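You operate a simulated robot arm through the tools that you are given. There is no shell and no other tool. Be economical: measure what you need, move in short steps, check, and stop when the job is done.

The job below is to be done with a simulated robot arm. You get a single attempt, and the scene is never put back.

Task
Switch off the green and purple lights; stand them in the bench drawer.
Fine: shut the drawer again. Set down upright: what you pick out.

It is judged by the outcome, as a careful person would: the job done as asked, and still so three seconds after it is handed in. It fails if anything else is knocked over, pushed out of place, dropped, spilled or broken.

Robot
A 6-joint arm with a two-finger gripper on a trunk, on a base that drives. Base frame: it is fixed to the floor where the robot stands at the start and does not move with it; the origin is under the middle of the robot, x ahead of it, y to its left, z up; the surface under the hand at the start is at about z = 0.86. Units: m, rad, N and s.
With the tool pointing down near the work surface it reaches from about 0.14 to 0.64 m from the robot's upright axis, wherever it stands. Its first joint turns from -2.897 to 2.897 rad. Places, roughly: bench drawer [0.5, 0.1, 0.7]; green light dome [0.5, 0.1, 1]; inside of the bench drawer [0.6, 0.1, 0.6]; orange light dome [0.5, 0.2, 1]; purple light dome [0.5, 0, 1]. Payload 2.45 kg.
Tool frame: the origin (TCP) lies between the finger pads and is the grasp point; the fingertips stand 0.026 m ahead of it; z points along the fingers, y is the line along which they close. The gripper opens to 0.096 m. The gripper's body begins 0.069 m behind the TCP.
Orientation is that of the tool frame in the base frame, as [roll, pitch, yaw] about the fixed x, y, z axes, in that order (R = Rz(yaw) Ry(pitch) Rx(roll)). With the fingers straight down and closing along the base's y, the tool's x points along the base's -x, its y along +y and its z along -z.

Tools
- The arm moves only by the tool arm_command. Its argument "plan" is one flat list of numbers, 7 for each row, row after row: the shift along the base's x, y, z in m, then the turn, a rotation vector about the base's x, y, z in rad, then the finger opening in m, from 0 to 0.096. In form: [x, y, z, rx, ry, rz, fingers, x, y, z, rx, ry, rz, fingers, ...]. A call has 1 to 20 rows; each row shifts and turns the commanded pose from where the row before left it. Rows are played at 5 a second. More than 0.05 m and 0.15 rad between two rows, or a gripper value outside its range, and nothing of the call is played. A pose out of reach is approached as far as the arm can. The call stops where the force on the tool passes 40 N (or 10 N more than at its start, if that is more) or the arm is blocked; 0.2 s more then pass. Each finger halts on what it meets, pressing with about 31 N; the grip force reading is that of the motor and also rises with nothing between the fingers. The clock runs only during rows and for 0.2 s after the last one: add rows that do not move to give the fingers time. It gives the time, the measured TCP pose, the force on the tool (base axes), the opening and the grip force at its end, in the units of the frame above (readings bear some noise), with the torque about the TCP (base axes, N m) and any sound that the robot's microphone picked up.
- Cameras (640 x 400 px; columns grow to the right, rows downward): "scene" is now at [0.024, 0.1458, 1.112]; the picture's right is [-0.15, -0.99, 0.00], its down [-0.62, 0.10, -0.78] and it looks along [0.77, -0.12, -0.63] (base axes); focal length 214 px, centre (320, 200). "wrist" rides on the gripper at [0.082, 0.003, -0.098] in the tool frame; the picture's right is [-0.04, 1.00, 0.00], its down [-0.73, -0.03, -0.68] and it looks along [-0.68, -0.03, 0.73] (tool axes); focal length 256 px, centre (320, 200). There is no depth. A picture from a camera that has moved, and an enlarged one, comes with that camera's place and axes in the base frame and with its lens.
- camera(camera): a new picture of that camera. It takes no simulated time.
- raise_lower(by): slides the trunk up (or, below 0, down) by that many m; the arm and the scene camera ride with it, the base frame stays. It gives what a move gives, with no picture.
- base_move(legs): drives the robot by 1 to 6 legs, each [ahead, turn to the left] in m and rad, along the robot's own axes; the way and the turn of a leg run together, so that a leg with both is an arc; at most 1.5 m and 3.142 rad a leg. The arm and the cameras ride along, it lands a little off, and it stops where it bumps. It gives what a move gives.
- head_to(pan, tilt): turns the head with the scene camera to pan (to the left, within 2.705 rad either way) and tilt (down, from -0.506 to 1.204), counted from straight ahead of the robot. It gives what a move gives.
- close_up(camera, box): a new picture of the part [left, top, right, bottom] of that camera's present view, enlarged. It takes no simulated time.
- sign_off(): hands the job in; it is judged then, once.

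Work in short steps. Places have to be worked out from the pictures, the camera data and where the tool is seen: move nearer, look again, correct. Check each grasp and each placing, and mend what went wrong. You have 120 turns and 82 pictures in all, those below and enlarged ones among them. Open the gripper and draw the arm clear of the work before you hand the job in, unless the task says otherwise; then end with one line.

The tools are called after "Request:" by a JSON object that holds its "method" and its "body". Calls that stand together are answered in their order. arm_command: Moves the arm, as the interface text tells. Its arguments: {"type":"object","properties":{"plan":{"type":"array","items":{"type":"number"}}},"required":["plan"]} The other tools are called the same way: raise_lower (by) slides the trunk up or down; base_move (legs) drives the base; head_to (pan, tilt) turns the head that bears the scene camera; camera (camera) takes a picture; close_up (camera, box) takes an enlarged picture of a part of a camera's view; sign_off () hands the job in.

At the start:

```text
t: 0.0
ee_pos: [0.4319, 0.1266, 0.9987]
tool_rot: [3.141, -0.002, -3.141]
force: [-0.8, -0.7, -0.2]
torque: [0.01, 0.02, 0.0]
width: 0.0963
grasp_force: 0.0
trunk travel left (down, up): [-0.15, 0.0]
robot x, y, heading: [-0.0005, -0.0013, 0.003]
head pan, tilt: [-0.155, 0.684]
```

scene: 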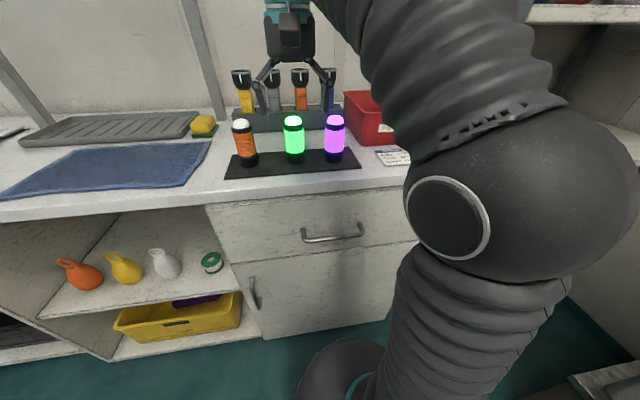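
wrist: 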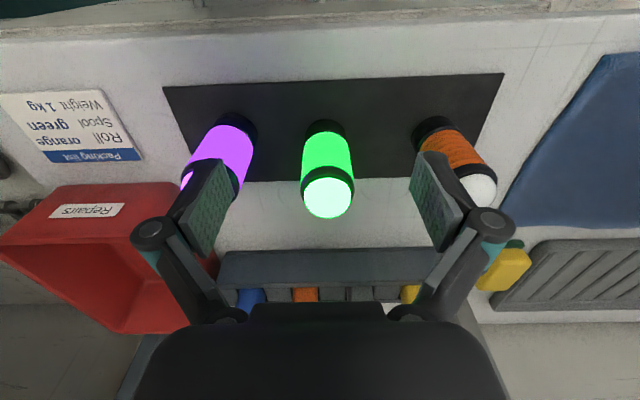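

The pictures show three lit lanterns on a dark mat; I look closer at them to see how they switch.

Request:
{"method": "close_up", "body": {"camera": "scene", "box": [210, 90, 420, 260]}}

Request:
{"method": "close_up", "body": {"camera": "wrist", "box": [160, 70, 520, 240]}}

```text
2.35 times, centred on (315, 175) of scene
camera zoom: at [0.024, 0.1458, 1.112], right [-0.15, -0.99, 0.0], down [-0.62, 0.1, -0.78], along [0.77, -0.12, -0.63], focal length 505 px, centre (332, 259)
```

zoom: 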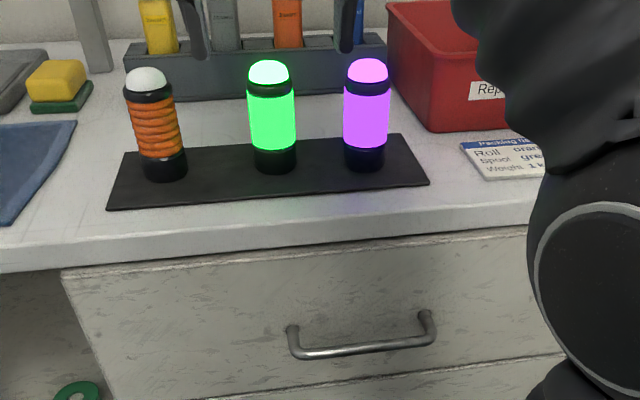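

```text
1.78 times, centred on (340, 155) of wrist
camera zoom: at [0.3515, 0.129, 1.0988], right [0.04, 1.0, 0.0], down [0.73, -0.03, 0.68], along [0.68, -0.03, -0.73], focal length 455 px, centre (284, 280)
```

zoom: 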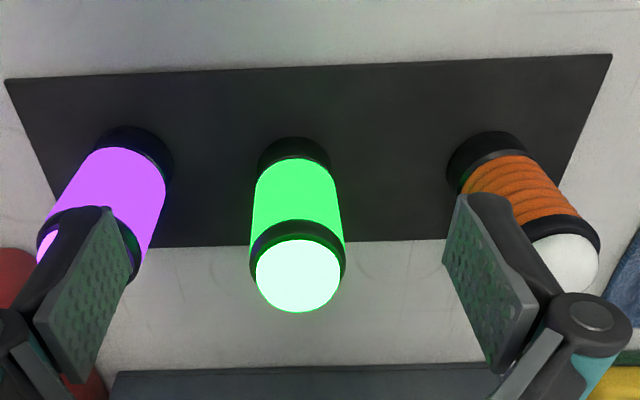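

Green stands near (0.488, 0.130), purple near (0.486, 0.041), tops about z 0.96. I raise, close the fingers and go over the green dome.

Request:
{"method": "arm_command", "body": {"plan": [0, 0, 0.03, 0, 0, 0, 0.096, 0.028, 0.001, 0.005, 0, 0, 0, 0.05, 0.028, 0.002, 0, 0, 0, 0, 0.0, 0, 0, 0, 0, 0, 0, 0, 0, 0, 0, 0, 0, 0, 0, 0, 0, 0, 0, 0, 0, 0]}}

Request:
{"method": "camera", "body": {"camera": "wrist"}}

Request:
{"method": "camera", "body": {"camera": "scene"}}

```text
t: 1.4
ee_pos: [0.4839, 0.1287, 0.9962]
tool_rot: [3.139, 0.003, -3.141]
force: [-0.1, -0.4, 0.6]
torque: [0.01, -0.02, 0.0]
width: 0.0
grasp_force: 28.9
out of reach, approached as far as the arm can: row 1, 2, 3
trunk travel left (down, up): [-0.15, 0.0]
robot x, y, heading: [0.0004, 0.0012, 0.001]
head pan, tilt: [-0.155, 0.684]
```

```text
77 pictures are left
camera wrist: at [0.4034, 0.1307, 1.0954], right [0.04, 1.0, 0.0], down [0.73, -0.03, 0.68], along [0.68, -0.03, -0.73], focal length 256 px, centre (320, 200)
```

wrist: 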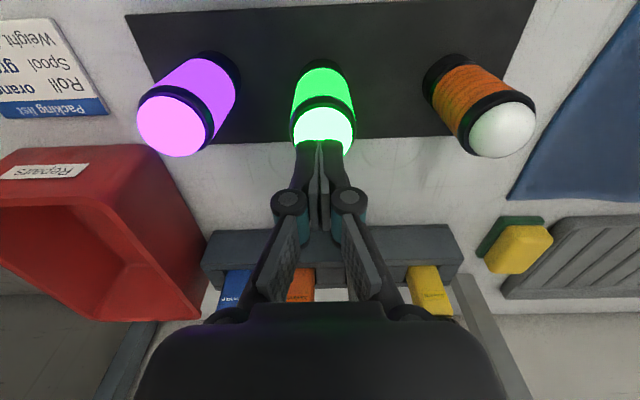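

```text
76 pictures are left
camera scene: at [0.024, 0.1458, 1.112], right [-0.15, -0.99, 0.0], down [-0.62, 0.1, -0.78], along [0.77, -0.12, -0.63], focal length 214 px, centre (320, 200)
```

scene: 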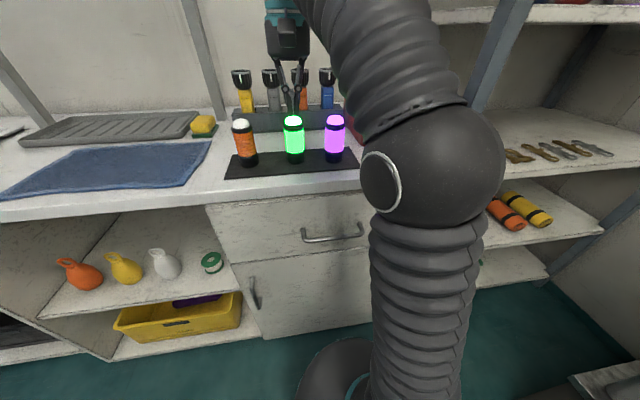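

The closed tips stand just above the green dome (arm is at its upper limit here). I press down gently.

Request:
{"method": "arm_command", "body": {"plan": [0, 0, -0.005, 0, 0, 0, 0, 0, 0, -0.005, 0, 0, 0, 0, 0, 0, -0.004, 0, 0, 0, 0, 0, 0, -0.004, 0, 0, 0, 0]}}

Request:
{"method": "close_up", "body": {"camera": "scene", "box": [210, 60, 420, 190]}}

```text
t: 2.4
ee_pos: [0.4838, 0.1283, 0.9803]
tool_rot: [3.14, 0.006, -3.14]
force: [4.4, 0.2, 24.7]
torque: [0.0, 0.02, 0.0]
width: 0.0061
grasp_force: 28.4
trunk travel left (down, up): [-0.15, 0.0]
robot x, y, heading: [0.0054, -0.0012, 0.002]
head pan, tilt: [-0.155, 0.684]
heard: click
```

```text
3.05 times, centred on (315, 125) of scene
camera zoom: at [0.0234, 0.1456, 1.1125], right [-0.15, -0.99, 0.0], down [-0.62, 0.1, -0.78], along [0.77, -0.12, -0.63], focal length 654 px, centre (335, 429)
```

zoom: 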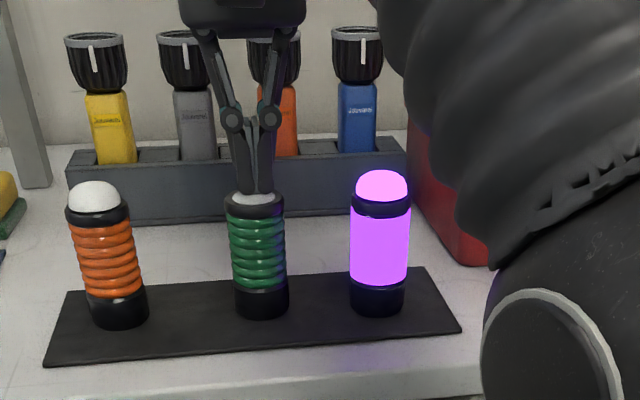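

It clicked and green is off. I rise and shift to the purple dome.

Request:
{"method": "arm_command", "body": {"plan": [0, 0, 0.017, 0, 0, 0, 0, 0, 0, 0, 0, 0, 0, 0, 0.001, -0.044, 0, 0, 0, 0, 0, 0.001, -0.044, 0, 0, 0, 0, 0, 0, 0, 0, 0, 0, 0, 0]}}

Request:
{"method": "camera", "body": {"camera": "wrist"}}

Request:
{"method": "close_up", "body": {"camera": "scene", "box": [210, 60, 420, 190]}}

```text
t: 3.6
ee_pos: [0.4863, 0.0397, 0.9967]
tool_rot: [-3.14, 0.0, 3.141]
force: [0.2, 0.2, 0.1]
torque: [0.0, -0.01, 0.01]
width: 0.0
grasp_force: 28.4
trunk travel left (down, up): [-0.15, 0.0]
robot x, y, heading: [-0.0034, 0.0002, 0.001]
head pan, tilt: [-0.155, 0.684]
```

```text
74 pictures are left
camera wrist: at [0.4063, 0.0419, 1.0954], right [0.04, 1.0, 0.0], down [0.73, -0.03, 0.68], along [0.68, -0.03, -0.73], focal length 256 px, centre (320, 200)
```

wrist: 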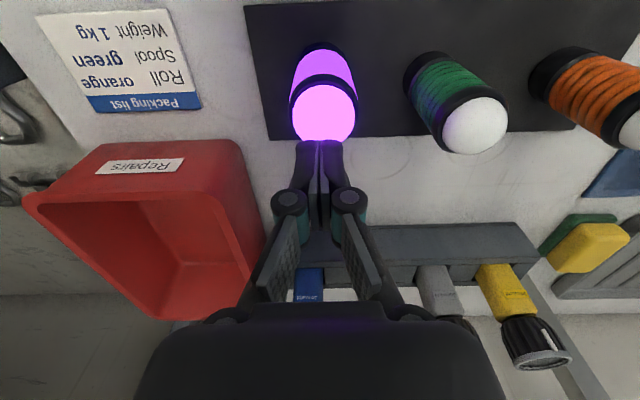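

```text
3.05 times, centred on (315, 125) of scene
camera zoom: at [0.024, 0.1458, 1.112], right [-0.15, -0.99, 0.0], down [-0.62, 0.1, -0.78], along [0.77, -0.12, -0.63], focal length 654 px, centre (335, 429)
```

zoom: 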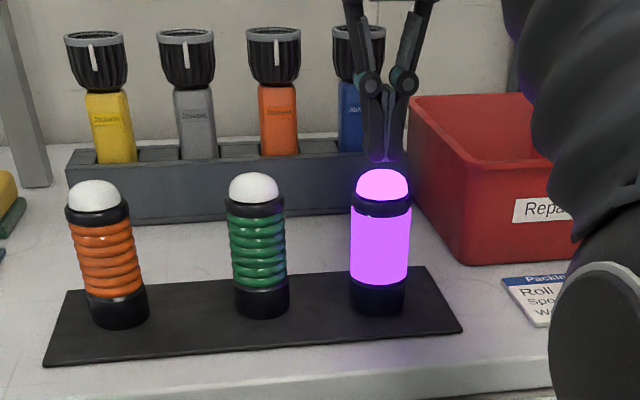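

Fingers look ~1 cm beyond the purple dome's centre; I shift back 9 mm and press.

Request:
{"method": "arm_command", "body": {"plan": [-0.009, 0.001, 0, 0, 0, 0, 0, 0, 0, -0.005, 0, 0, 0, 0, 0, 0, -0.005, 0, 0, 0, 0, 0, 0, -0.004, 0, 0, 0, 0, 0, 0, -0.003, 0, 0, 0, 0]}}

Request:
{"method": "close_up", "body": {"camera": "scene", "box": [210, 60, 420, 190]}}

```text
t: 4.8
ee_pos: [0.4765, 0.0411, 0.9804]
tool_rot: [3.141, 0.004, 3.141]
force: [6.3, 0.2, 25.5]
torque: [0.0, -0.02, 0.03]
width: 0.0059
grasp_force: 28.6
trunk travel left (down, up): [-0.15, 0.0]
robot x, y, heading: [0.0045, -0.0007, 0.001]
head pan, tilt: [-0.155, 0.684]
heard: click
```

```text
3.05 times, centred on (315, 125) of scene
camera zoom: at [0.0235, 0.1457, 1.1124], right [-0.15, -0.99, 0.0], down [-0.62, 0.1, -0.78], along [0.77, -0.12, -0.63], focal length 654 px, centre (335, 429)
```

zoom: 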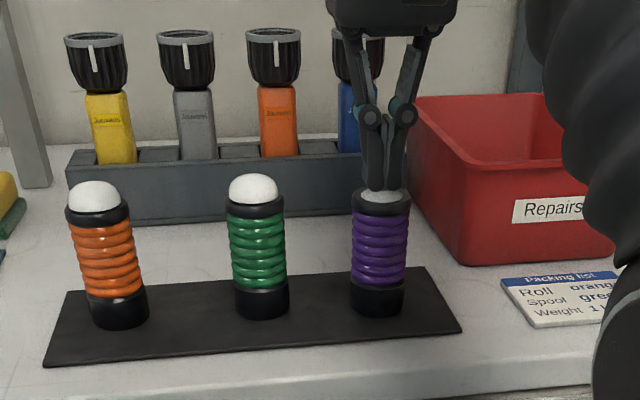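

Purple is off too. Now the drawer: its handle bar looks to be around y 0.0–0.135, z 0.73, x ≈0.355. I lift clear and back the base 0.12 m to gain room for pulling.

Request:
{"method": "arm_command", "body": {"plan": [0, 0, 0.015, 0, 0, 0, 0, -0.03, 0, 0, 0, 0, 0, 0, -0.05, 0, 0, 0, 0, 0, 0, -0.05, 0, 0.0, 0, 0, 0, 0]}}

Request:
{"method": "base_move", "body": {"legs": [[-0.12, 0]]}}

Request:
{"method": "head_to", "body": {"pan": 0.0, "tilt": 0.8}}

Request:
{"method": "camera", "body": {"camera": "scene"}}

Request:
{"method": "camera", "body": {"camera": "wrist"}}

```text
t: 5.8
ee_pos: [0.3484, 0.041, 0.993]
tool_rot: [-3.141, -0.002, -3.142]
force: [1.3, 0.3, -0.6]
torque: [-0.01, 0.12, 0.02]
width: 0.0
grasp_force: 28.3
trunk travel left (down, up): [-0.15, 0.0]
robot x, y, heading: [0.0014, -0.003, 0.003]
head pan, tilt: [-0.155, 0.684]
```

```text
t: 7.0
ee_pos: [0.2275, 0.0401, 0.9919]
tool_rot: [-3.141, 0.001, 3.141]
force: [-0.5, -0.4, -0.2]
torque: [-0.01, 0.0, 0.0]
width: 0.0
grasp_force: 28.4
trunk travel left (down, up): [-0.15, 0.0]
robot x, y, heading: [-0.1203, 0.0011, 0.008]
head pan, tilt: [-0.155, 0.684]
```

```text
t: 7.7
ee_pos: [0.2261, 0.0418, 0.9931]
tool_rot: [-3.141, 0.0, -3.14]
force: [0.2, 0.1, 0.7]
torque: [0.01, 0.0, -0.01]
width: 0.0001
grasp_force: 28.9
trunk travel left (down, up): [-0.15, 0.0]
robot x, y, heading: [-0.1182, -0.0023, 0.001]
head pan, tilt: [0.0, 0.799]
```

```text
71 pictures are left
camera scene: at [-0.1004, 0.159, 1.1024], right [0.0, -1.0, 0.0], down [-0.72, 0.0, -0.7], along [0.7, 0.0, -0.72], focal length 214 px, centre (320, 200)
```

scene: 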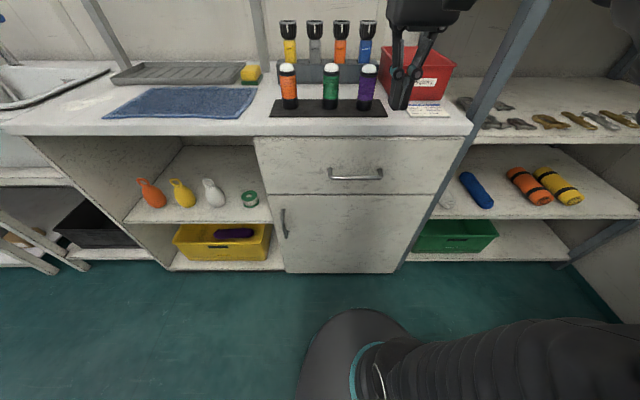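

```text
70 pictures are left
camera wrist: at [0.1465, 0.0443, 1.0919], right [0.04, 1.0, 0.0], down [0.73, -0.03, 0.68], along [0.68, -0.03, -0.73], focal length 256 px, centre (320, 200)
```

wrist: 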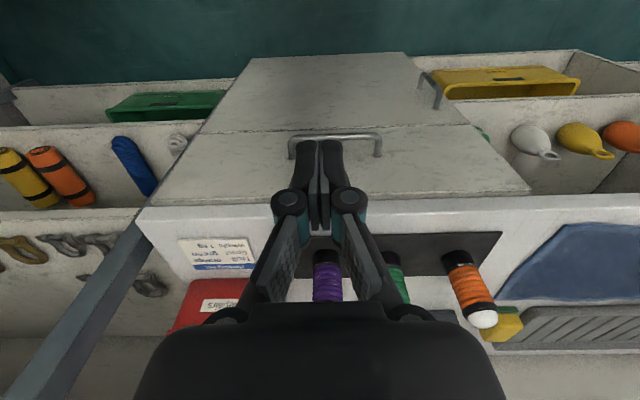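

Triangulating gives the bar centre at about (0.364, 0.060, 0.712), front panel near x 0.395. I back off another 0.15 m and turn the tool so the fingers will close vertically.

Request:
{"method": "base_move", "body": {"legs": [[-0.15, 0]]}}

Request:
{"method": "arm_command", "body": {"plan": [0.02, 0, 0, 0, 0, -0.1428, 0, 0.02, 0, 0, 0, 0, -0.1428, 0, 0.02, 0, 0, 0, 0, -0.1428, 0, 0.02, 0, -0.02, 0, 0, -0.1428, 0.02, 0.02, 0, -0.02, 0, 0, -0.1428, 0.04, 0, 0, -0.02, 0, 0, -0.1428, 0.05, 0, 0, -0.02, 0, 0, -0.1428, 0.05, 0, 0, -0.02, 0, 0, -0.1428, 0.05, 0, 0, -0.02, 0, 0, -0.1428, 0.05, 0, 0, -0.02, 0, 0, -0.1428, 0.05, 0, 0, -0.02, 0, 0, -0.1428, 0.05]}}

```text
t: 9.1
ee_pos: [0.0769, 0.0415, 0.9925]
tool_rot: [3.141, -0.001, 3.14]
force: [-0.4, 1.0, 0.1]
torque: [0.01, 0.0, -0.03]
width: 0.0
grasp_force: 27.8
trunk travel left (down, up): [-0.15, 0.0]
robot x, y, heading: [-0.2712, -0.0012, 0.003]
head pan, tilt: [0.0, 0.799]
```

```text
t: 11.5
ee_pos: [0.1773, 0.0397, 0.8321]
tool_rot: [-3.141, -0.001, 1.568]
force: [0.2, 0.6, -0.3]
torque: [-0.02, -0.03, 0.0]
width: 0.05
grasp_force: 0.2
trunk travel left (down, up): [-0.15, 0.0]
robot x, y, heading: [-0.2692, 0.0002, -0.002]
head pan, tilt: [0.0, 0.799]
```

Yaw done. Now pitch the tool forward to horizontal while descending to z ≈ 0.712 and y ≈ 0.06.

Request:
{"method": "arm_command", "body": {"plan": [0, 0.002, -0.01, 0, -0.1428, 0, 0.05, 0, 0.002, -0.01, 0, -0.1428, 0, 0.05, 0, 0.002, -0.011, 0, -0.1428, 0, 0.05, 0, 0.002, -0.011, 0, -0.1428, 0, 0.05, 0, 0.002, -0.011, 0, -0.1428, 0, 0.05, 0, 0.002, -0.011, 0, -0.1428, 0, 0.05, 0.02, 0.002, -0.011, 0, -0.1428, 0, 0.05, 0.02, 0.002, -0.011, 0, -0.1428, 0, 0.05, 0.02, 0.002, -0.011, 0, -0.1428, 0, 0.05, 0.02, 0.002, -0.011, 0, -0.1428, 0, 0.05, 0, 0, -0.011, 0, -0.1428, 0, 0.05]}}

Request:
{"method": "camera", "body": {"camera": "wrist"}}

Request:
{"method": "camera", "body": {"camera": "scene"}}

```text
t: 13.9
ee_pos: [0.1996, 0.0773, 0.7826]
tool_rot: [1.916, -0.056, 1.748]
force: [0.1, -0.4, -0.6]
torque: [-0.05, 0.01, 0.01]
width: 0.0498
grasp_force: 0.0
out of reach, approached as far as the arm can: row 8, 9, 10, 11
trunk travel left (down, up): [-0.15, 0.0]
robot x, y, heading: [-0.2727, 0.0013, -0.001]
head pan, tilt: [0.0, 0.799]
```

```text
69 pictures are left
camera wrist: at [0.0974, 0.1391, 0.8247], right [0.35, -0.03, 0.94], down [-0.51, -0.85, 0.16], along [0.79, -0.53, -0.31], focal length 256 px, centre (320, 200)
```

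wrist: 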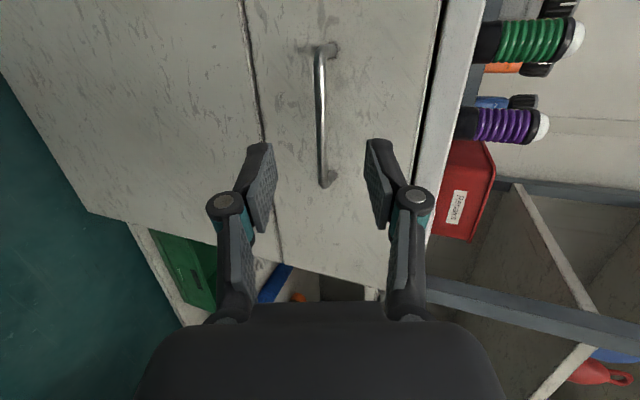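

```text
68 pictures are left
camera scene: at [-0.2502, 0.159, 1.1024], right [0.0, -1.0, 0.0], down [-0.72, 0.0, -0.7], along [0.7, 0.0, -0.72], focal length 214 px, centre (320, 200)
```

scene: 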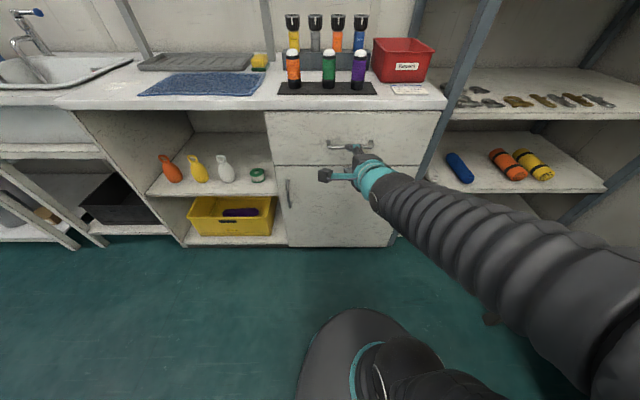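

The wrist ran into its limits here. Lowering the trunk should help; then a null row to see the pose.

Request:
{"method": "raise_lower", "body": {"by": -0.13}}

Request:
{"method": "arm_command", "body": {"plan": [0, 0, 0.03, 0, 0, 0, 0.05, 0, 0, 0.03, 0, 0, 0, 0.05]}}

```text
t: 15.5
ee_pos: [0.2005, 0.0775, 0.6513]
tool_rot: [1.916, -0.06, 1.745]
force: [0.4, -0.6, 0.1]
torque: [0.01, 0.02, 0.03]
width: 0.0498
grasp_force: 0.1
trunk travel left (down, up): [-0.02, 0.13]
robot x, y, heading: [-0.2702, -0.0004, 0.001]
head pan, tilt: [0.0, 0.799]
```

```text
t: 16.1
ee_pos: [0.2015, 0.0749, 0.6987]
tool_rot: [1.913, -0.056, 1.733]
force: [0.8, -0.4, -0.1]
torque: [-0.02, -0.01, 0.0]
width: 0.0502
grasp_force: 0.0
out of reach, approached as far as the arm can: row 2
trunk travel left (down, up): [-0.02, 0.13]
robot x, y, heading: [-0.2652, -0.0019, -0.002]
head pan, tilt: [0.0, 0.799]
```

The tool points forward, 20° down, 10° left – good enough for gripping the bar. I advance in steps toward it, correcting yaw a little.

Request:
{"method": "arm_command", "body": {"plan": [0.03, -0.004, 0, 0, 0, -0.05, 0.06, 0.03, -0.004, 0.004, 0, 0, -0.05, 0.06, 0.03, -0.004, 0.004, 0, 0, -0.05, 0.06]}}

Request:
{"method": "camera", "body": {"camera": "wrist"}}

Request:
{"method": "camera", "body": {"camera": "scene"}}

```text
t: 16.9
ee_pos: [0.2806, 0.061, 0.7329]
tool_rot: [1.923, -0.061, 1.597]
force: [0.2, 0.5, -0.1]
torque: [0.02, -0.01, -0.01]
width: 0.0598
grasp_force: 0.1
out of reach, approached as far as the arm can: row 1, 2, 3
trunk travel left (down, up): [-0.02, 0.13]
robot x, y, heading: [-0.2665, 0.0011, -0.002]
head pan, tilt: [0.0, 0.799]
```

```text
67 pictures are left
camera wrist: at [0.1889, 0.1382, 0.7752], right [0.35, -0.09, 0.93], down [-0.63, -0.76, 0.16], along [0.7, -0.64, -0.32], focal length 256 px, centre (320, 200)
```

wrist: 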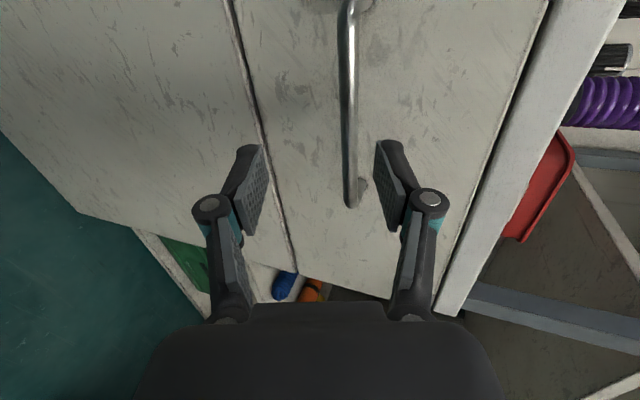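

```text
66 pictures are left
camera scene: at [-0.2503, 0.1591, 0.9723], right [0.0, -1.0, 0.0], down [-0.72, 0.0, -0.7], along [0.7, 0.0, -0.72], focal length 214 px, centre (320, 200)
```

scene: 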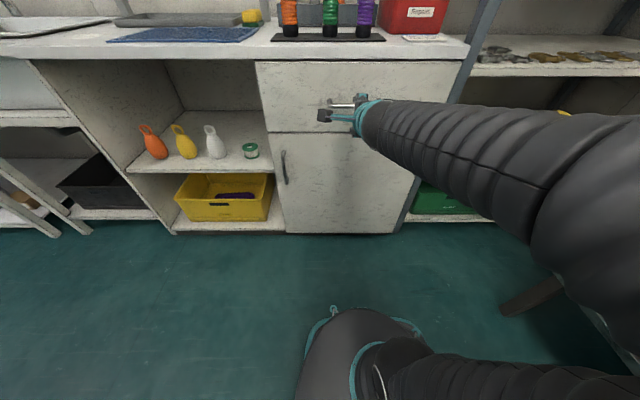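

The bar is ahead and slightly below the finger midline. I relax the pitch by 0.15 rad (to stay in reach) and approach to about (0.33, 0.06, 0.722).

Request:
{"method": "arm_command", "body": {"plan": [0.01, 0, -0.008, 0, 0.075, 0, 0.05, 0.01, 0, -0.005, 0, 0.075, 0, 0.05, 0.015, 0, 0.002, 0, 0, 0, 0.05, 0.015, 0, 0.0, 0, 0, 0, 0.05]}}

Request:
{"method": "camera", "body": {"camera": "wrist"}}

Request:
{"method": "close_up", "body": {"camera": "scene", "box": [260, 50, 460, 170]}}

```text
t: 17.9
ee_pos: [0.3309, 0.0624, 0.7242]
tool_rot: [2.062, -0.066, 1.589]
force: [-3.2, -0.4, 15.2]
torque: [-0.17, -0.23, -0.04]
width: 0.0673
grasp_force: 8.2
trunk travel left (down, up): [-0.02, 0.13]
robot x, y, heading: [-0.2716, -0.001, -0.001]
head pan, tilt: [0.0, 0.799]
```

```text
65 pictures are left
camera wrist: at [0.2446, 0.1383, 0.7788], right [0.47, -0.09, 0.88], down [-0.6, -0.76, 0.25], along [0.65, -0.64, -0.41], focal length 256 px, centre (320, 200)
```

wrist: 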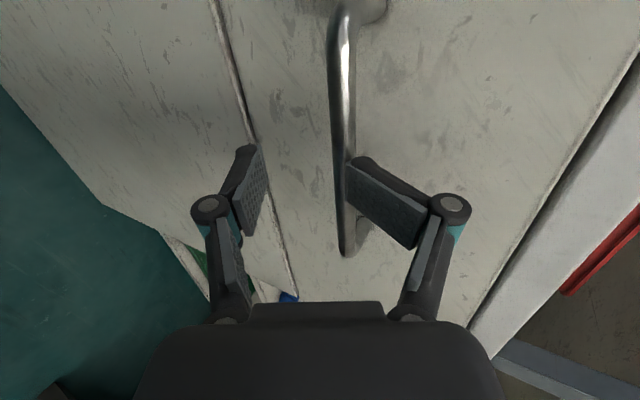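

```text
3.20 times, centred on (360, 110) of scene
camera zoom: at [-0.251, 0.159, 0.9726], right [0.0, -1.0, 0.0], down [-0.72, 0.0, -0.7], along [0.7, 0.0, -0.72], focal length 686 px, centre (192, 488)
```

zoom: 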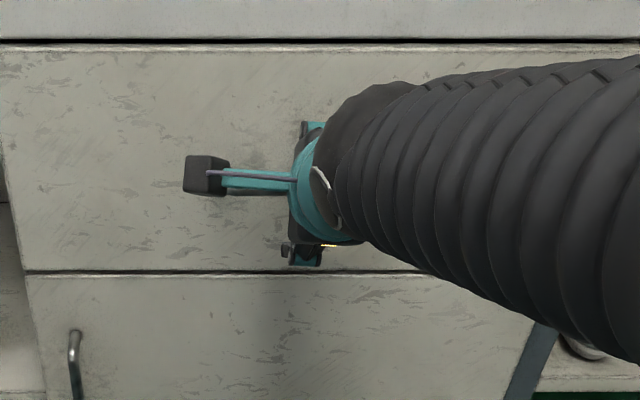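

The upper finger met the bar's top: the bar is really near (0.357, z 0.727). I back out, raise about 3.5 cm, and come in along the tool axis.

Request:
{"method": "arm_command", "body": {"plan": [-0.02, 0, 0.01, 0, 0, 0, 0.07, -0.012, 0, 0.025, 0, 0, 0, 0.07, 0, 0, 0, 0, 0, 0, 0.07]}}

Request:
{"method": "camera", "body": {"camera": "wrist"}}

```text
t: 18.7
ee_pos: [0.3001, 0.0611, 0.7573]
tool_rot: [2.069, -0.064, 1.586]
force: [0.1, 0.1, 0.5]
torque: [-0.03, 0.02, 0.0]
width: 0.0703
grasp_force: 0.1
trunk travel left (down, up): [-0.02, 0.13]
robot x, y, heading: [-0.2702, -0.0015, -0.001]
head pan, tilt: [0.0, 0.799]
```

```text
63 pictures are left
camera wrist: at [0.2137, 0.1389, 0.8119], right [0.48, -0.09, 0.87], down [-0.6, -0.76, 0.25], along [0.64, -0.64, -0.42], focal length 256 px, centre (320, 200)
```

wrist: 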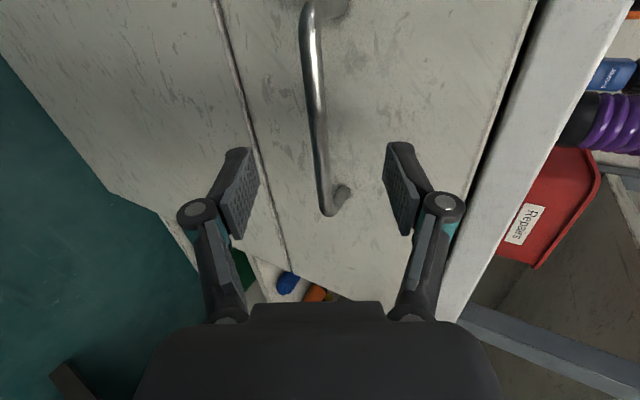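

The bar is now centred between the fingers; I advance along the tool axis and narrow slightly.

Request:
{"method": "arm_command", "body": {"plan": [0.0175, 0, -0.0095, 0, 0, 0, 0.06, 0.0175, 0, -0.0095, 0, 0, 0, 0.05, 0.01, 0, -0.0055, 0, 0, 0, 0.045]}}

Request:
{"method": "camera", "body": {"camera": "wrist"}}

```text
t: 19.5
ee_pos: [0.3445, 0.0618, 0.7328]
tool_rot: [2.066, -0.066, 1.588]
force: [-0.2, -1.1, -0.6]
torque: [0.02, -0.03, 0.01]
width: 0.0449
grasp_force: 0.1
trunk travel left (down, up): [-0.02, 0.13]
robot x, y, heading: [-0.2737, 0.0014, -0.006]
head pan, tilt: [0.0, 0.799]
```

```text
62 pictures are left
camera wrist: at [0.2585, 0.1388, 0.7878], right [0.48, -0.09, 0.87], down [-0.6, -0.76, 0.25], along [0.64, -0.64, -0.42], focal length 256 px, centre (320, 200)
```

wrist: 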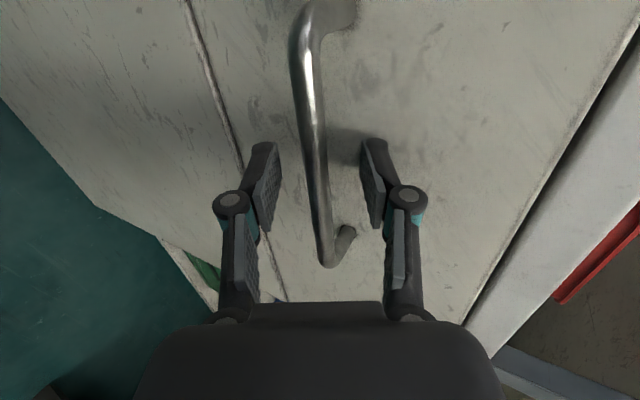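

The bar lies between the fingers; I close and then check.

Request:
{"method": "arm_command", "body": {"plan": [0.002, 0, -0.001, 0, 0, 0, 0.0, 0, 0, 0, 0, 0, 0, 0, 0, 0, 0, 0, 0, 0, 0]}}

Request:
{"method": "camera", "body": {"camera": "wrist"}}

```text
t: 20.3
ee_pos: [0.3459, 0.0639, 0.7306]
tool_rot: [2.071, -0.062, 1.585]
force: [-21.3, 0.4, -5.7]
torque: [-0.91, 0.06, 0.41]
width: 0.0116
grasp_force: 38.7
trunk travel left (down, up): [-0.02, 0.13]
robot x, y, heading: [-0.2711, -0.0003, -0.002]
head pan, tilt: [0.0, 0.799]
```

```text
61 pictures are left
camera wrist: at [0.2597, 0.1389, 0.7861], right [0.48, -0.09, 0.87], down [-0.6, -0.76, 0.25], along [0.64, -0.64, -0.42], focal length 256 px, centre (320, 200)
```

wrist: 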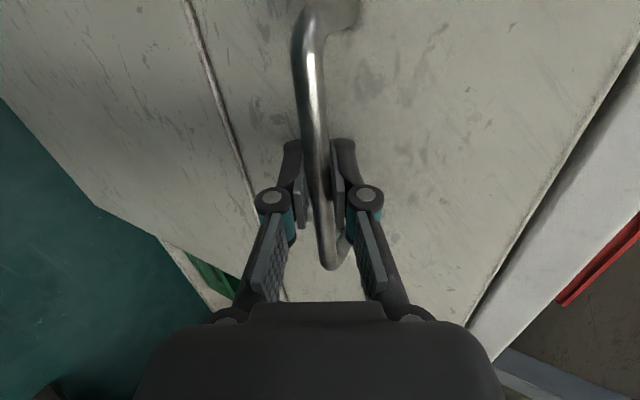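

Gripped on the bar (11.6 mm). I pull straight back in small steps.

Request:
{"method": "arm_command", "body": {"plan": [-0.01, 0, 0, 0, 0, 0, 0, -0.015, 0, 0, 0, 0, 0, 0, -0.02, 0, 0, 0, 0, 0, 0, -0.02, 0, 0, 0, 0, 0, 0, -0.02, 0, 0, 0, 0, 0, 0]}}

Request:
{"method": "camera", "body": {"camera": "scene"}}

```text
t: 21.5
ee_pos: [0.2605, 0.0615, 0.7316]
tool_rot: [2.067, -0.064, 1.587]
force: [-0.2, 2.0, -3.9]
torque: [-0.75, -0.01, 0.6]
width: 0.0117
grasp_force: 38.6
trunk travel left (down, up): [-0.02, 0.13]
robot x, y, heading: [-0.2736, 0.0027, -0.001]
head pan, tilt: [0.0, 0.799]
```

```text
60 pictures are left
camera scene: at [-0.25, 0.1593, 0.9723], right [0.0, -1.0, 0.0], down [-0.72, 0.0, -0.7], along [0.7, 0.0, -0.72], focal length 214 px, centre (320, 200)
```

scene: 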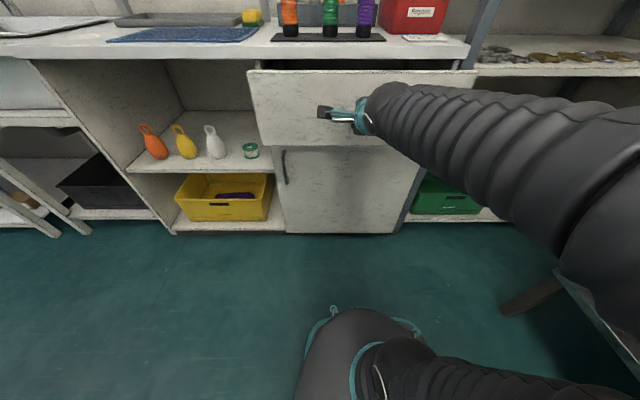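

The drawer is sliding out. I pull a further 12 cm.

Request:
{"method": "arm_command", "body": {"plan": [-0.02, 0, 0, 0, 0, 0, 0, -0.02, 0, 0, 0, 0, 0, 0, -0.02, 0, 0, 0, 0, 0, 0, -0.02, 0, 0, 0, 0, 0, 0, -0.02, 0, 0, 0, 0, 0, 0, -0.02, 0, 0, 0, 0, 0, 0]}}

Request:
{"method": "camera", "body": {"camera": "scene"}}

```text
t: 22.9
ee_pos: [0.1404, 0.0623, 0.731]
tool_rot: [2.069, -0.064, 1.588]
force: [0.3, -0.2, -5.1]
torque: [-0.7, 0.02, 0.75]
width: 0.0115
grasp_force: 39.0
trunk travel left (down, up): [-0.02, 0.13]
robot x, y, heading: [-0.2704, 0.0006, -0.005]
head pan, tilt: [0.0, 0.799]
```

```text
59 pictures are left
camera scene: at [-0.25, 0.1592, 0.9723], right [0.0, -1.0, 0.0], down [-0.72, 0.0, -0.7], along [0.7, 0.0, -0.72], focal length 214 px, centre (320, 200)
```

scene: 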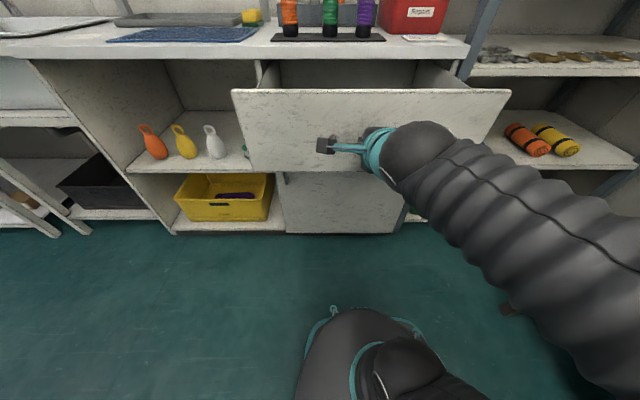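

Open about 0.2 m – enough. I release, back off along the tool axis.

Request:
{"method": "arm_command", "body": {"plan": [0, 0, 0, 0, 0, 0, 0.05, 0, 0, 0, 0, 0, 0, 0.06, -0.02, 0, 0.01, 0, 0, 0, 0.06, -0.025, 0, 0.013, 0, 0, 0, 0.06, -0.02, 0, 0.012, 0, 0, 0, 0.06]}}

Request:
{"method": "raise_lower", "body": {"by": 0.13}}

Request:
{"method": "camera", "body": {"camera": "scene"}}

```text
t: 24.1
ee_pos: [0.0745, 0.0619, 0.7657]
tool_rot: [2.071, -0.064, 1.586]
force: [0.3, -0.8, 0.7]
torque: [0.02, -0.04, 0.0]
width: 0.0597
grasp_force: 0.1
trunk travel left (down, up): [-0.02, 0.13]
robot x, y, heading: [-0.2708, 0.0017, -0.002]
head pan, tilt: [0.0, 0.799]
```

```text
t: 25.7
ee_pos: [0.0756, 0.0618, 0.8957]
tool_rot: [2.068, -0.064, 1.587]
force: [-0.8, -0.2, -0.3]
torque: [-0.03, 0.01, 0.01]
width: 0.0601
grasp_force: 0.1
trunk travel left (down, up): [-0.15, 0.0]
robot x, y, heading: [-0.2708, 0.0005, 0.001]
head pan, tilt: [0.0, 0.799]
```

```text
58 pictures are left
camera scene: at [-0.2502, 0.1591, 1.1023], right [0.0, -1.0, 0.0], down [-0.72, 0.0, -0.7], along [0.7, 0.0, -0.72], focal length 214 px, centre (320, 200)
```

scene: 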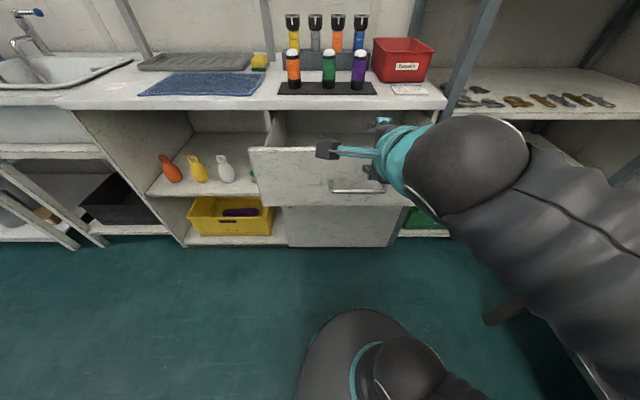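

Reorient to fingers straight down: pitch back 1.07 rad, with a rise.

Request:
{"method": "arm_command", "body": {"plan": [0, 0, 0.01, 0, 0.14, 0, 0.07, 0, 0, 0.01, 0, 0.14, 0, 0.07, 0, 0, 0.01, 0, 0.14, 0, 0.07, 0, 0, 0.01, 0, 0.14, 0, 0.07, 0, 0, 0.01, 0, 0.14, 0, 0.07, 0, 0, 0.01, 0, 0.14, 0, 0.07, 0, 0, 0.01, 0, 0.14, 0, 0.07, 0, 0, 0, 0, 0.092, 0, 0.07]}}

Request:
{"method": "arm_command", "body": {"plan": [0, 0, 0.0, 0, 0, 0.1428, 0.07, 0, 0, 0.0, 0, 0, 0.1428, 0.07, 0, 0, 0.0, 0, 0, 0.1428, 0.07, 0, 0, 0.0, 0, 0, 0.1428, 0.07, 0, 0, 0.0, 0, 0, 0.1428, 0.07, 0, 0, 0.0, 0, 0, 0.1428, 0.07, 0, 0, 0.0, 0, 0, 0.1428, 0.07, 0, 0, 0.0, 0, 0, 0.1428, 0.07, 0, 0, 0.0, 0, 0, 0.1428, 0.07, 0, 0, 0.0, 0, 0, 0.1428, 0.07, 0, 0, 0.0, 0, 0, 0.1428, 0.07]}}

Request:
{"method": "camera", "body": {"camera": "wrist"}}

Request:
{"method": "camera", "body": {"camera": "scene"}}

```text
t: 27.5
ee_pos: [0.0753, 0.0622, 0.9665]
tool_rot: [3.141, -0.046, 1.52]
force: [-0.6, -0.1, -0.2]
torque: [0.0, -0.02, -0.01]
width: 0.0701
grasp_force: 0.1
trunk travel left (down, up): [-0.15, 0.0]
robot x, y, heading: [-0.2668, -0.0032, 0.002]
head pan, tilt: [0.0, 0.799]
```

```text
t: 29.9
ee_pos: [0.0769, 0.0607, 0.9656]
tool_rot: [-3.14, -0.046, 3.093]
force: [0.2, -0.1, 0.2]
torque: [-0.04, 0.0, -0.02]
width: 0.0701
grasp_force: 0.1
trunk travel left (down, up): [-0.15, 0.0]
robot x, y, heading: [-0.2704, 0.0012, -0.002]
head pan, tilt: [0.0, 0.799]
```

```text
57 pictures are left
camera wrist: at [-0.0001, 0.0683, 1.0683], right [0.09, 1.0, 0.0], down [0.76, -0.07, 0.65], along [0.64, -0.06, -0.76], focal length 256 px, centre (320, 200)
```

wrist: 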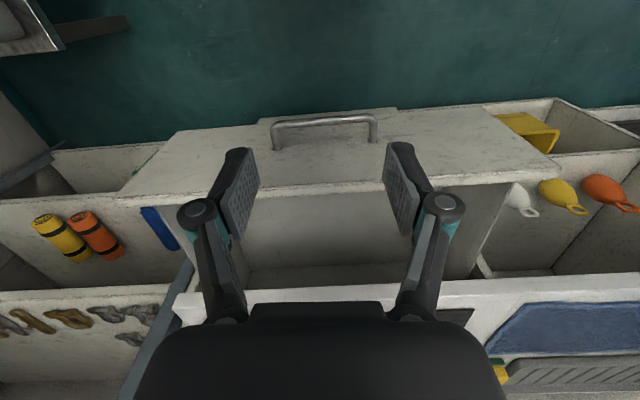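

```text
56 pictures are left
camera scene: at [-0.2502, 0.1591, 1.1023], right [0.0, -1.0, 0.0], down [-0.72, 0.0, -0.7], along [0.7, 0.0, -0.72], focal length 214 px, centre (320, 200)
```

scene: 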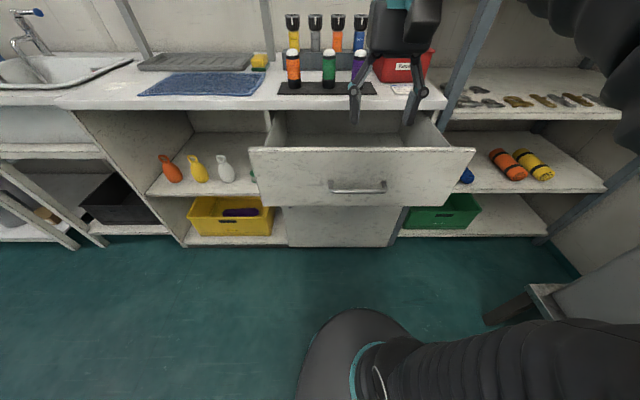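

The drawer is empty and open. I level the tool and drive forward 0.15 m to bring the lights within reach.

Request:
{"method": "arm_command", "body": {"plan": [0, 0, 0.0, 0, -0.046, 0.048, 0.09, 0, 0, 0, 0, 0, 0, 0.09]}}

Request:
{"method": "base_move", "body": {"legs": [[0.16, 0]]}}

Request:
{"method": "arm_command", "body": {"plan": [0.04, -0.003, -0.01, 0, 0, 0, 0.09, 0.04, -0.005, -0.01, 0, 0, 0, 0.09, 0.04, -0.005, -0.015, 0, 0, 0, 0.09, 0.03, -0.006, -0.015, 0, 0, 0, 0.09]}}

Request:
{"method": "camera", "body": {"camera": "wrist"}}

Request:
{"method": "camera", "body": {"camera": "scene"}}

```text
t: 30.5
ee_pos: [0.0759, 0.0622, 0.9653]
tool_rot: [3.14, 0.0, -3.141]
force: [0.3, 0.3, -0.5]
torque: [0.01, 0.0, -0.01]
width: 0.0901
grasp_force: 0.1
trunk travel left (down, up): [-0.15, 0.0]
robot x, y, heading: [-0.2725, 0.0008, 0.001]
head pan, tilt: [0.0, 0.799]
```

```text
t: 31.9
ee_pos: [0.2364, 0.0615, 0.9665]
tool_rot: [3.14, 0.003, -3.141]
force: [-0.2, 0.1, 0.3]
torque: [0.01, -0.03, 0.0]
width: 0.09
grasp_force: 0.2
trunk travel left (down, up): [-0.15, 0.0]
robot x, y, heading: [-0.1079, 0.0024, -0.003]
head pan, tilt: [0.0, 0.799]
```

```text
t: 32.9
ee_pos: [0.3868, 0.0428, 0.9152]
tool_rot: [3.141, 0.002, 3.141]
force: [-0.4, 0.0, 0.1]
torque: [0.02, -0.06, -0.01]
width: 0.0902
grasp_force: 0.1
trunk travel left (down, up): [-0.15, 0.0]
robot x, y, heading: [-0.111, 0.0014, -0.004]
head pan, tilt: [0.0, 0.799]
```

```text
55 pictures are left
camera wrist: at [0.3065, 0.0446, 1.0143], right [0.04, 1.0, 0.0], down [0.73, -0.03, 0.68], along [0.68, -0.03, -0.73], focal length 256 px, centre (320, 200)
```

wrist: 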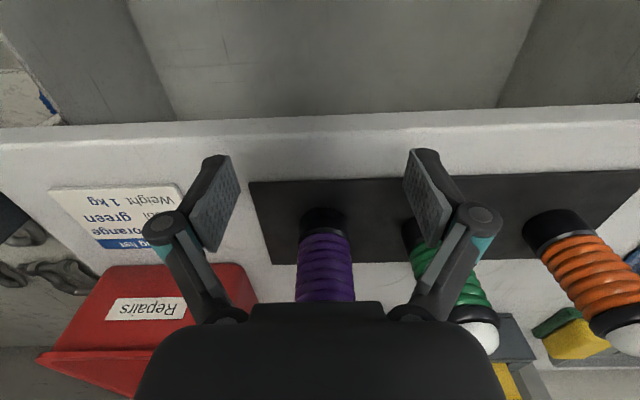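

```text
54 pictures are left
camera scene: at [-0.0892, 0.1589, 1.1023], right [0.0, -1.0, 0.0], down [-0.72, 0.0, -0.7], along [0.7, 0.0, -0.72], focal length 214 px, centre (320, 200)
```

scene: 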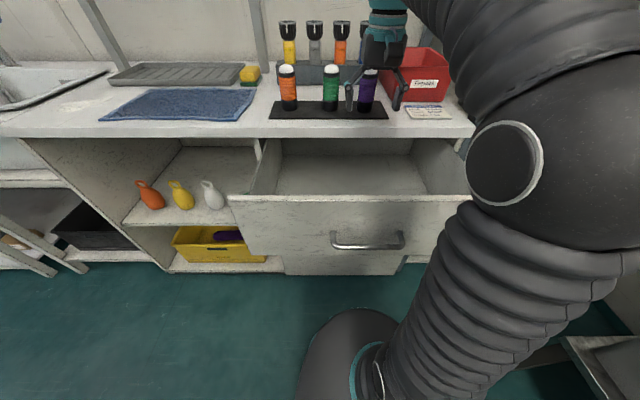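

Purple sits at about (0.475, 0.041). I advance with fingers straddling it, then close.

Request:
{"method": "arm_command", "body": {"plan": [0.03, -0.001, -0.003, 0, 0, 0, 0.078, 0.03, -0.001, -0.003, 0, 0, 0, 0.078, 0.02, 0, 0, 0, 0, 0, 0.075, 0.009, 0, 0, 0, 0, 0, 0.075]}}

Request:
{"method": "close_up", "body": {"camera": "scene", "box": [250, 20, 450, 140]}}

Request:
{"method": "camera", "body": {"camera": "wrist"}}

```text
t: 33.9
ee_pos: [0.4765, 0.0404, 0.909]
tool_rot: [3.141, 0.003, 3.141]
force: [0.3, -0.2, 0.2]
torque: [-0.01, -0.03, 0.03]
width: 0.075
grasp_force: 0.1
trunk travel left (down, up): [-0.15, 0.0]
robot x, y, heading: [-0.1068, -0.0006, -0.001]
head pan, tilt: [0.0, 0.799]
```

```text
3.20 times, centred on (350, 80) of scene
camera zoom: at [-0.0889, 0.1588, 1.1023], right [0.0, -1.0, 0.0], down [-0.72, 0.0, -0.7], along [0.7, 0.0, -0.72], focal length 686 px, centre (224, 584)
```

zoom: 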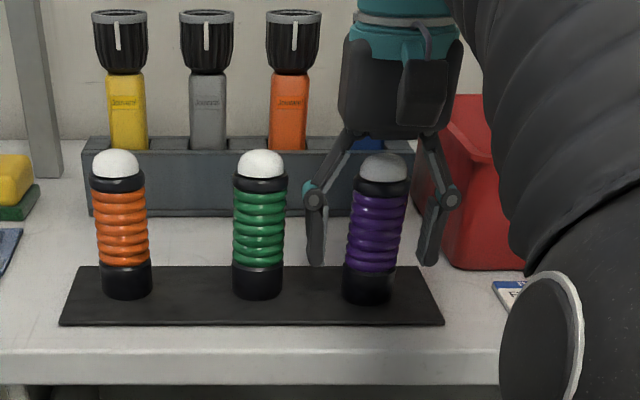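

```text
52 pictures are left
camera wrist: at [0.3957, 0.0434, 1.0083], right [0.04, 1.0, 0.0], down [0.73, -0.03, 0.68], along [0.68, -0.03, -0.73], focal length 256 px, centre (320, 200)
```

wrist: 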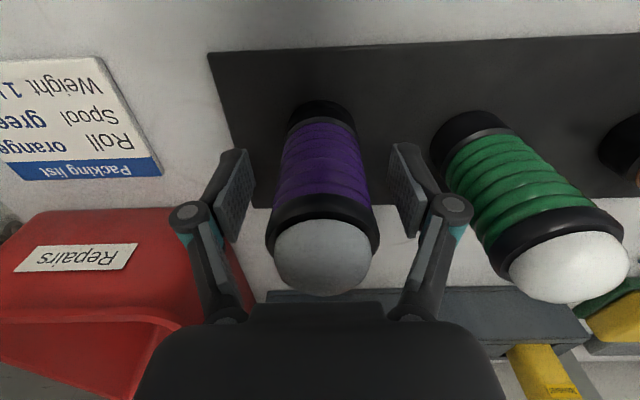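

Well centred. I close the fingers gently on purple.

Request:
{"method": "arm_command", "body": {"plan": [0, 0, 0, 0, 0, 0, 0.05, 0, 0, 0, 0, 0, 0, 0.035, 0, 0, 0, 0, 0, 0, 0.03, 0, 0, 0, 0, 0, 0, 0.03]}}

```text
t: 34.9
ee_pos: [0.4765, 0.0421, 0.9105]
tool_rot: [3.14, 0.002, -3.141]
force: [1.4, 2.3, 2.9]
torque: [0.02, -0.05, 0.03]
width: 0.0407
grasp_force: 31.3
trunk travel left (down, up): [-0.15, 0.0]
robot x, y, heading: [-0.1086, -0.0016, -0.0]
head pan, tilt: [0.0, 0.799]
```

Gripped at 41 mm. Lift 3.5 cm and check.

Request:
{"method": "arm_command", "body": {"plan": [0, 0, 0.015, 0, 0, 0, 0.03, 0, 0, 0.02, 0, 0, 0, 0.03]}}

Request:
{"method": "close_up", "body": {"camera": "scene", "box": [250, 20, 450, 140]}}

```text
t: 35.5
ee_pos: [0.4764, 0.0402, 0.9449]
tool_rot: [3.139, 0.003, 3.14]
force: [-1.1, 0.1, -2.5]
torque: [0.04, -0.02, -0.02]
width: 0.0409
grasp_force: 31.0
trunk travel left (down, up): [-0.15, 0.0]
robot x, y, heading: [-0.1111, 0.0003, 0.0]
head pan, tilt: [0.0, 0.799]
```

```text
3.20 times, centred on (350, 80) of scene
camera zoom: at [-0.0887, 0.1588, 1.1023], right [0.0, -1.0, 0.0], down [-0.72, 0.0, -0.7], along [0.7, 0.0, -0.72], focal length 686 px, centre (224, 584)
```

zoom: 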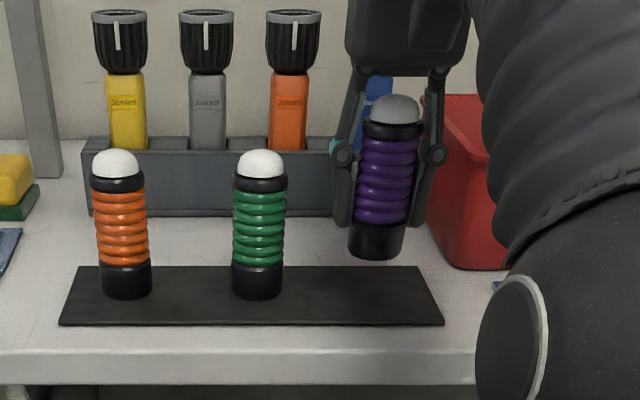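

Purple hangs cleanly; its base is ~46 mm below the TCP. I bring it over the open drawer while yawing 90° (so the gripper body and camera clear drawer front and counter).

Request:
{"method": "arm_command", "body": {"plan": [-0.017, -0.003, 0, 0, 0, -0.1428, 0.03, -0.017, -0.003, 0, 0, 0, -0.1428, 0.03, -0.017, -0.003, 0, 0, 0, -0.1428, 0.03, -0.017, -0.003, 0, 0, 0, -0.1428, 0.03, -0.017, -0.003, 0, 0, 0, -0.1428, 0.03, -0.017, -0.003, 0, 0, 0, -0.1428, 0.03, -0.017, -0.003, 0, 0, 0, -0.1428, 0.03, -0.017, -0.003, 0, 0, 0, -0.1428, 0.03, -0.017, -0.003, 0, 0, 0, -0.1428, 0.03, -0.017, -0.003, 0, 0, 0, -0.1428, 0.03, -0.017, -0.003, 0, 0, 0, -0.1428, 0.03]}}

Request:
{"method": "camera", "body": {"camera": "scene"}}

Request:
{"method": "camera", "body": {"camera": "wrist"}}

```text
t: 37.9
ee_pos: [0.2893, 0.0089, 0.9437]
tool_rot: [3.14, 0.002, 1.566]
force: [0.3, -0.1, -1.4]
torque: [0.0, 0.05, -0.02]
width: 0.0408
grasp_force: 30.8
trunk travel left (down, up): [-0.15, 0.0]
robot x, y, heading: [-0.108, -0.0009, -0.002]
head pan, tilt: [0.0, 0.799]
```

```text
50 pictures are left
camera scene: at [-0.0886, 0.1589, 1.1023], right [0.0, -1.0, 0.0], down [-0.72, 0.0, -0.7], along [0.7, 0.0, -0.72], focal length 214 px, centre (320, 200)
```

scene: 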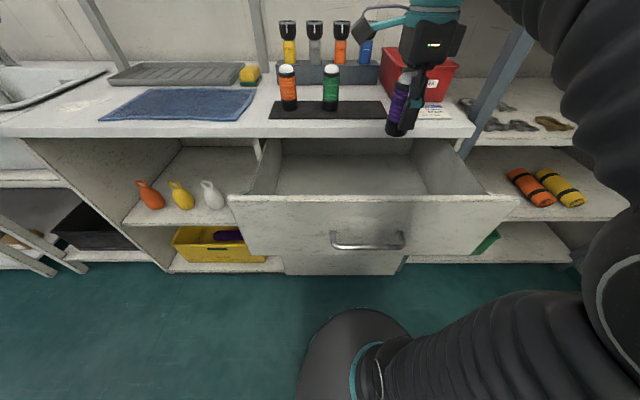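

```text
49 pictures are left
camera wrist: at [0.2938, 0.0893, 1.0435], right [1.0, -0.04, 0.0], down [-0.03, -0.73, 0.68], along [-0.03, -0.68, -0.73], focal length 256 px, centre (320, 200)
```

wrist: 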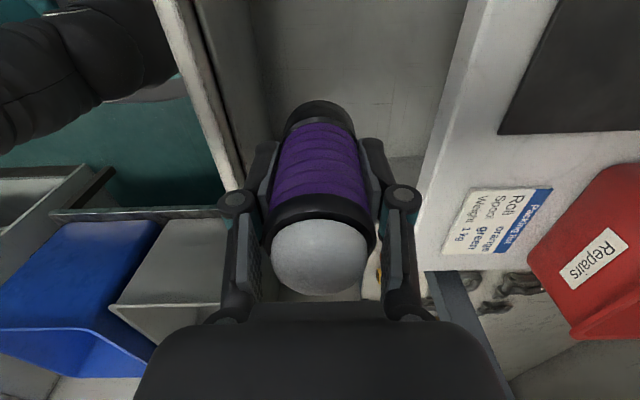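

Path over the drawer is centred. I lower towards the drawer floor (expected z ≈ 0.64–0.66), first to TCP 0.76.

Request:
{"method": "arm_command", "body": {"plan": [0, 0, -0.03, 0, 0, 0, 0.03, 0, 0, -0.03, 0, 0, 0, 0.03, 0, 0, -0.03, 0, 0, 0, 0.03, 0, 0, -0.03, 0, 0, 0, 0.03, 0, 0, -0.03, 0, 0, 0, 0.03, 0, 0, -0.03, 0, 0, 0, 0.03]}}

Request:
{"method": "camera", "body": {"camera": "wrist"}}

Request:
{"method": "camera", "body": {"camera": "scene"}}

```text
t: 39.3
ee_pos: [0.2913, 0.0075, 0.7635]
tool_rot: [3.14, 0.001, 1.572]
force: [-0.1, -0.5, -2.2]
torque: [-0.06, 0.02, 0.02]
width: 0.0409
grasp_force: 31.1
trunk travel left (down, up): [-0.15, 0.0]
robot x, y, heading: [-0.1072, 0.0009, -0.006]
head pan, tilt: [0.0, 0.799]
```

```text
48 pictures are left
camera wrist: at [0.2941, 0.0885, 0.8631], right [1.0, -0.04, 0.0], down [-0.03, -0.73, 0.68], along [-0.03, -0.68, -0.73], focal length 256 px, centre (320, 200)
```

wrist: 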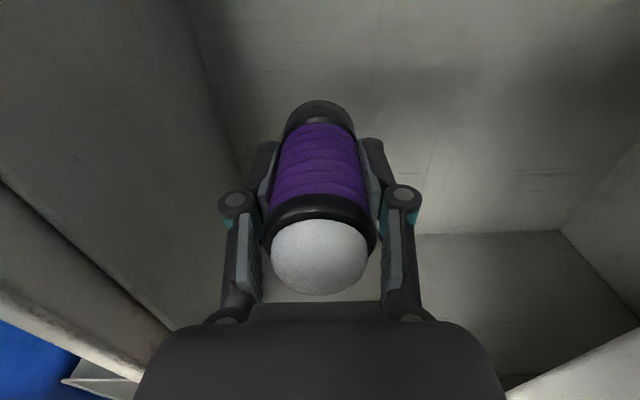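

```text
47 pictures are left
camera scene: at [-0.0889, 0.1588, 1.1024], right [0.0, -1.0, 0.0], down [-0.72, 0.0, -0.7], along [0.7, 0.0, -0.72], focal length 214 px, centre (320, 200)
```

scene: 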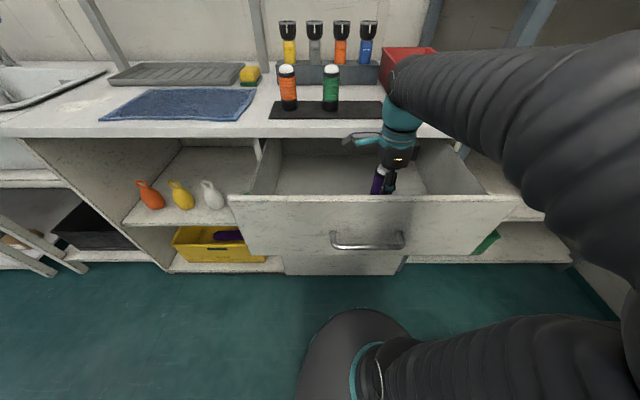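

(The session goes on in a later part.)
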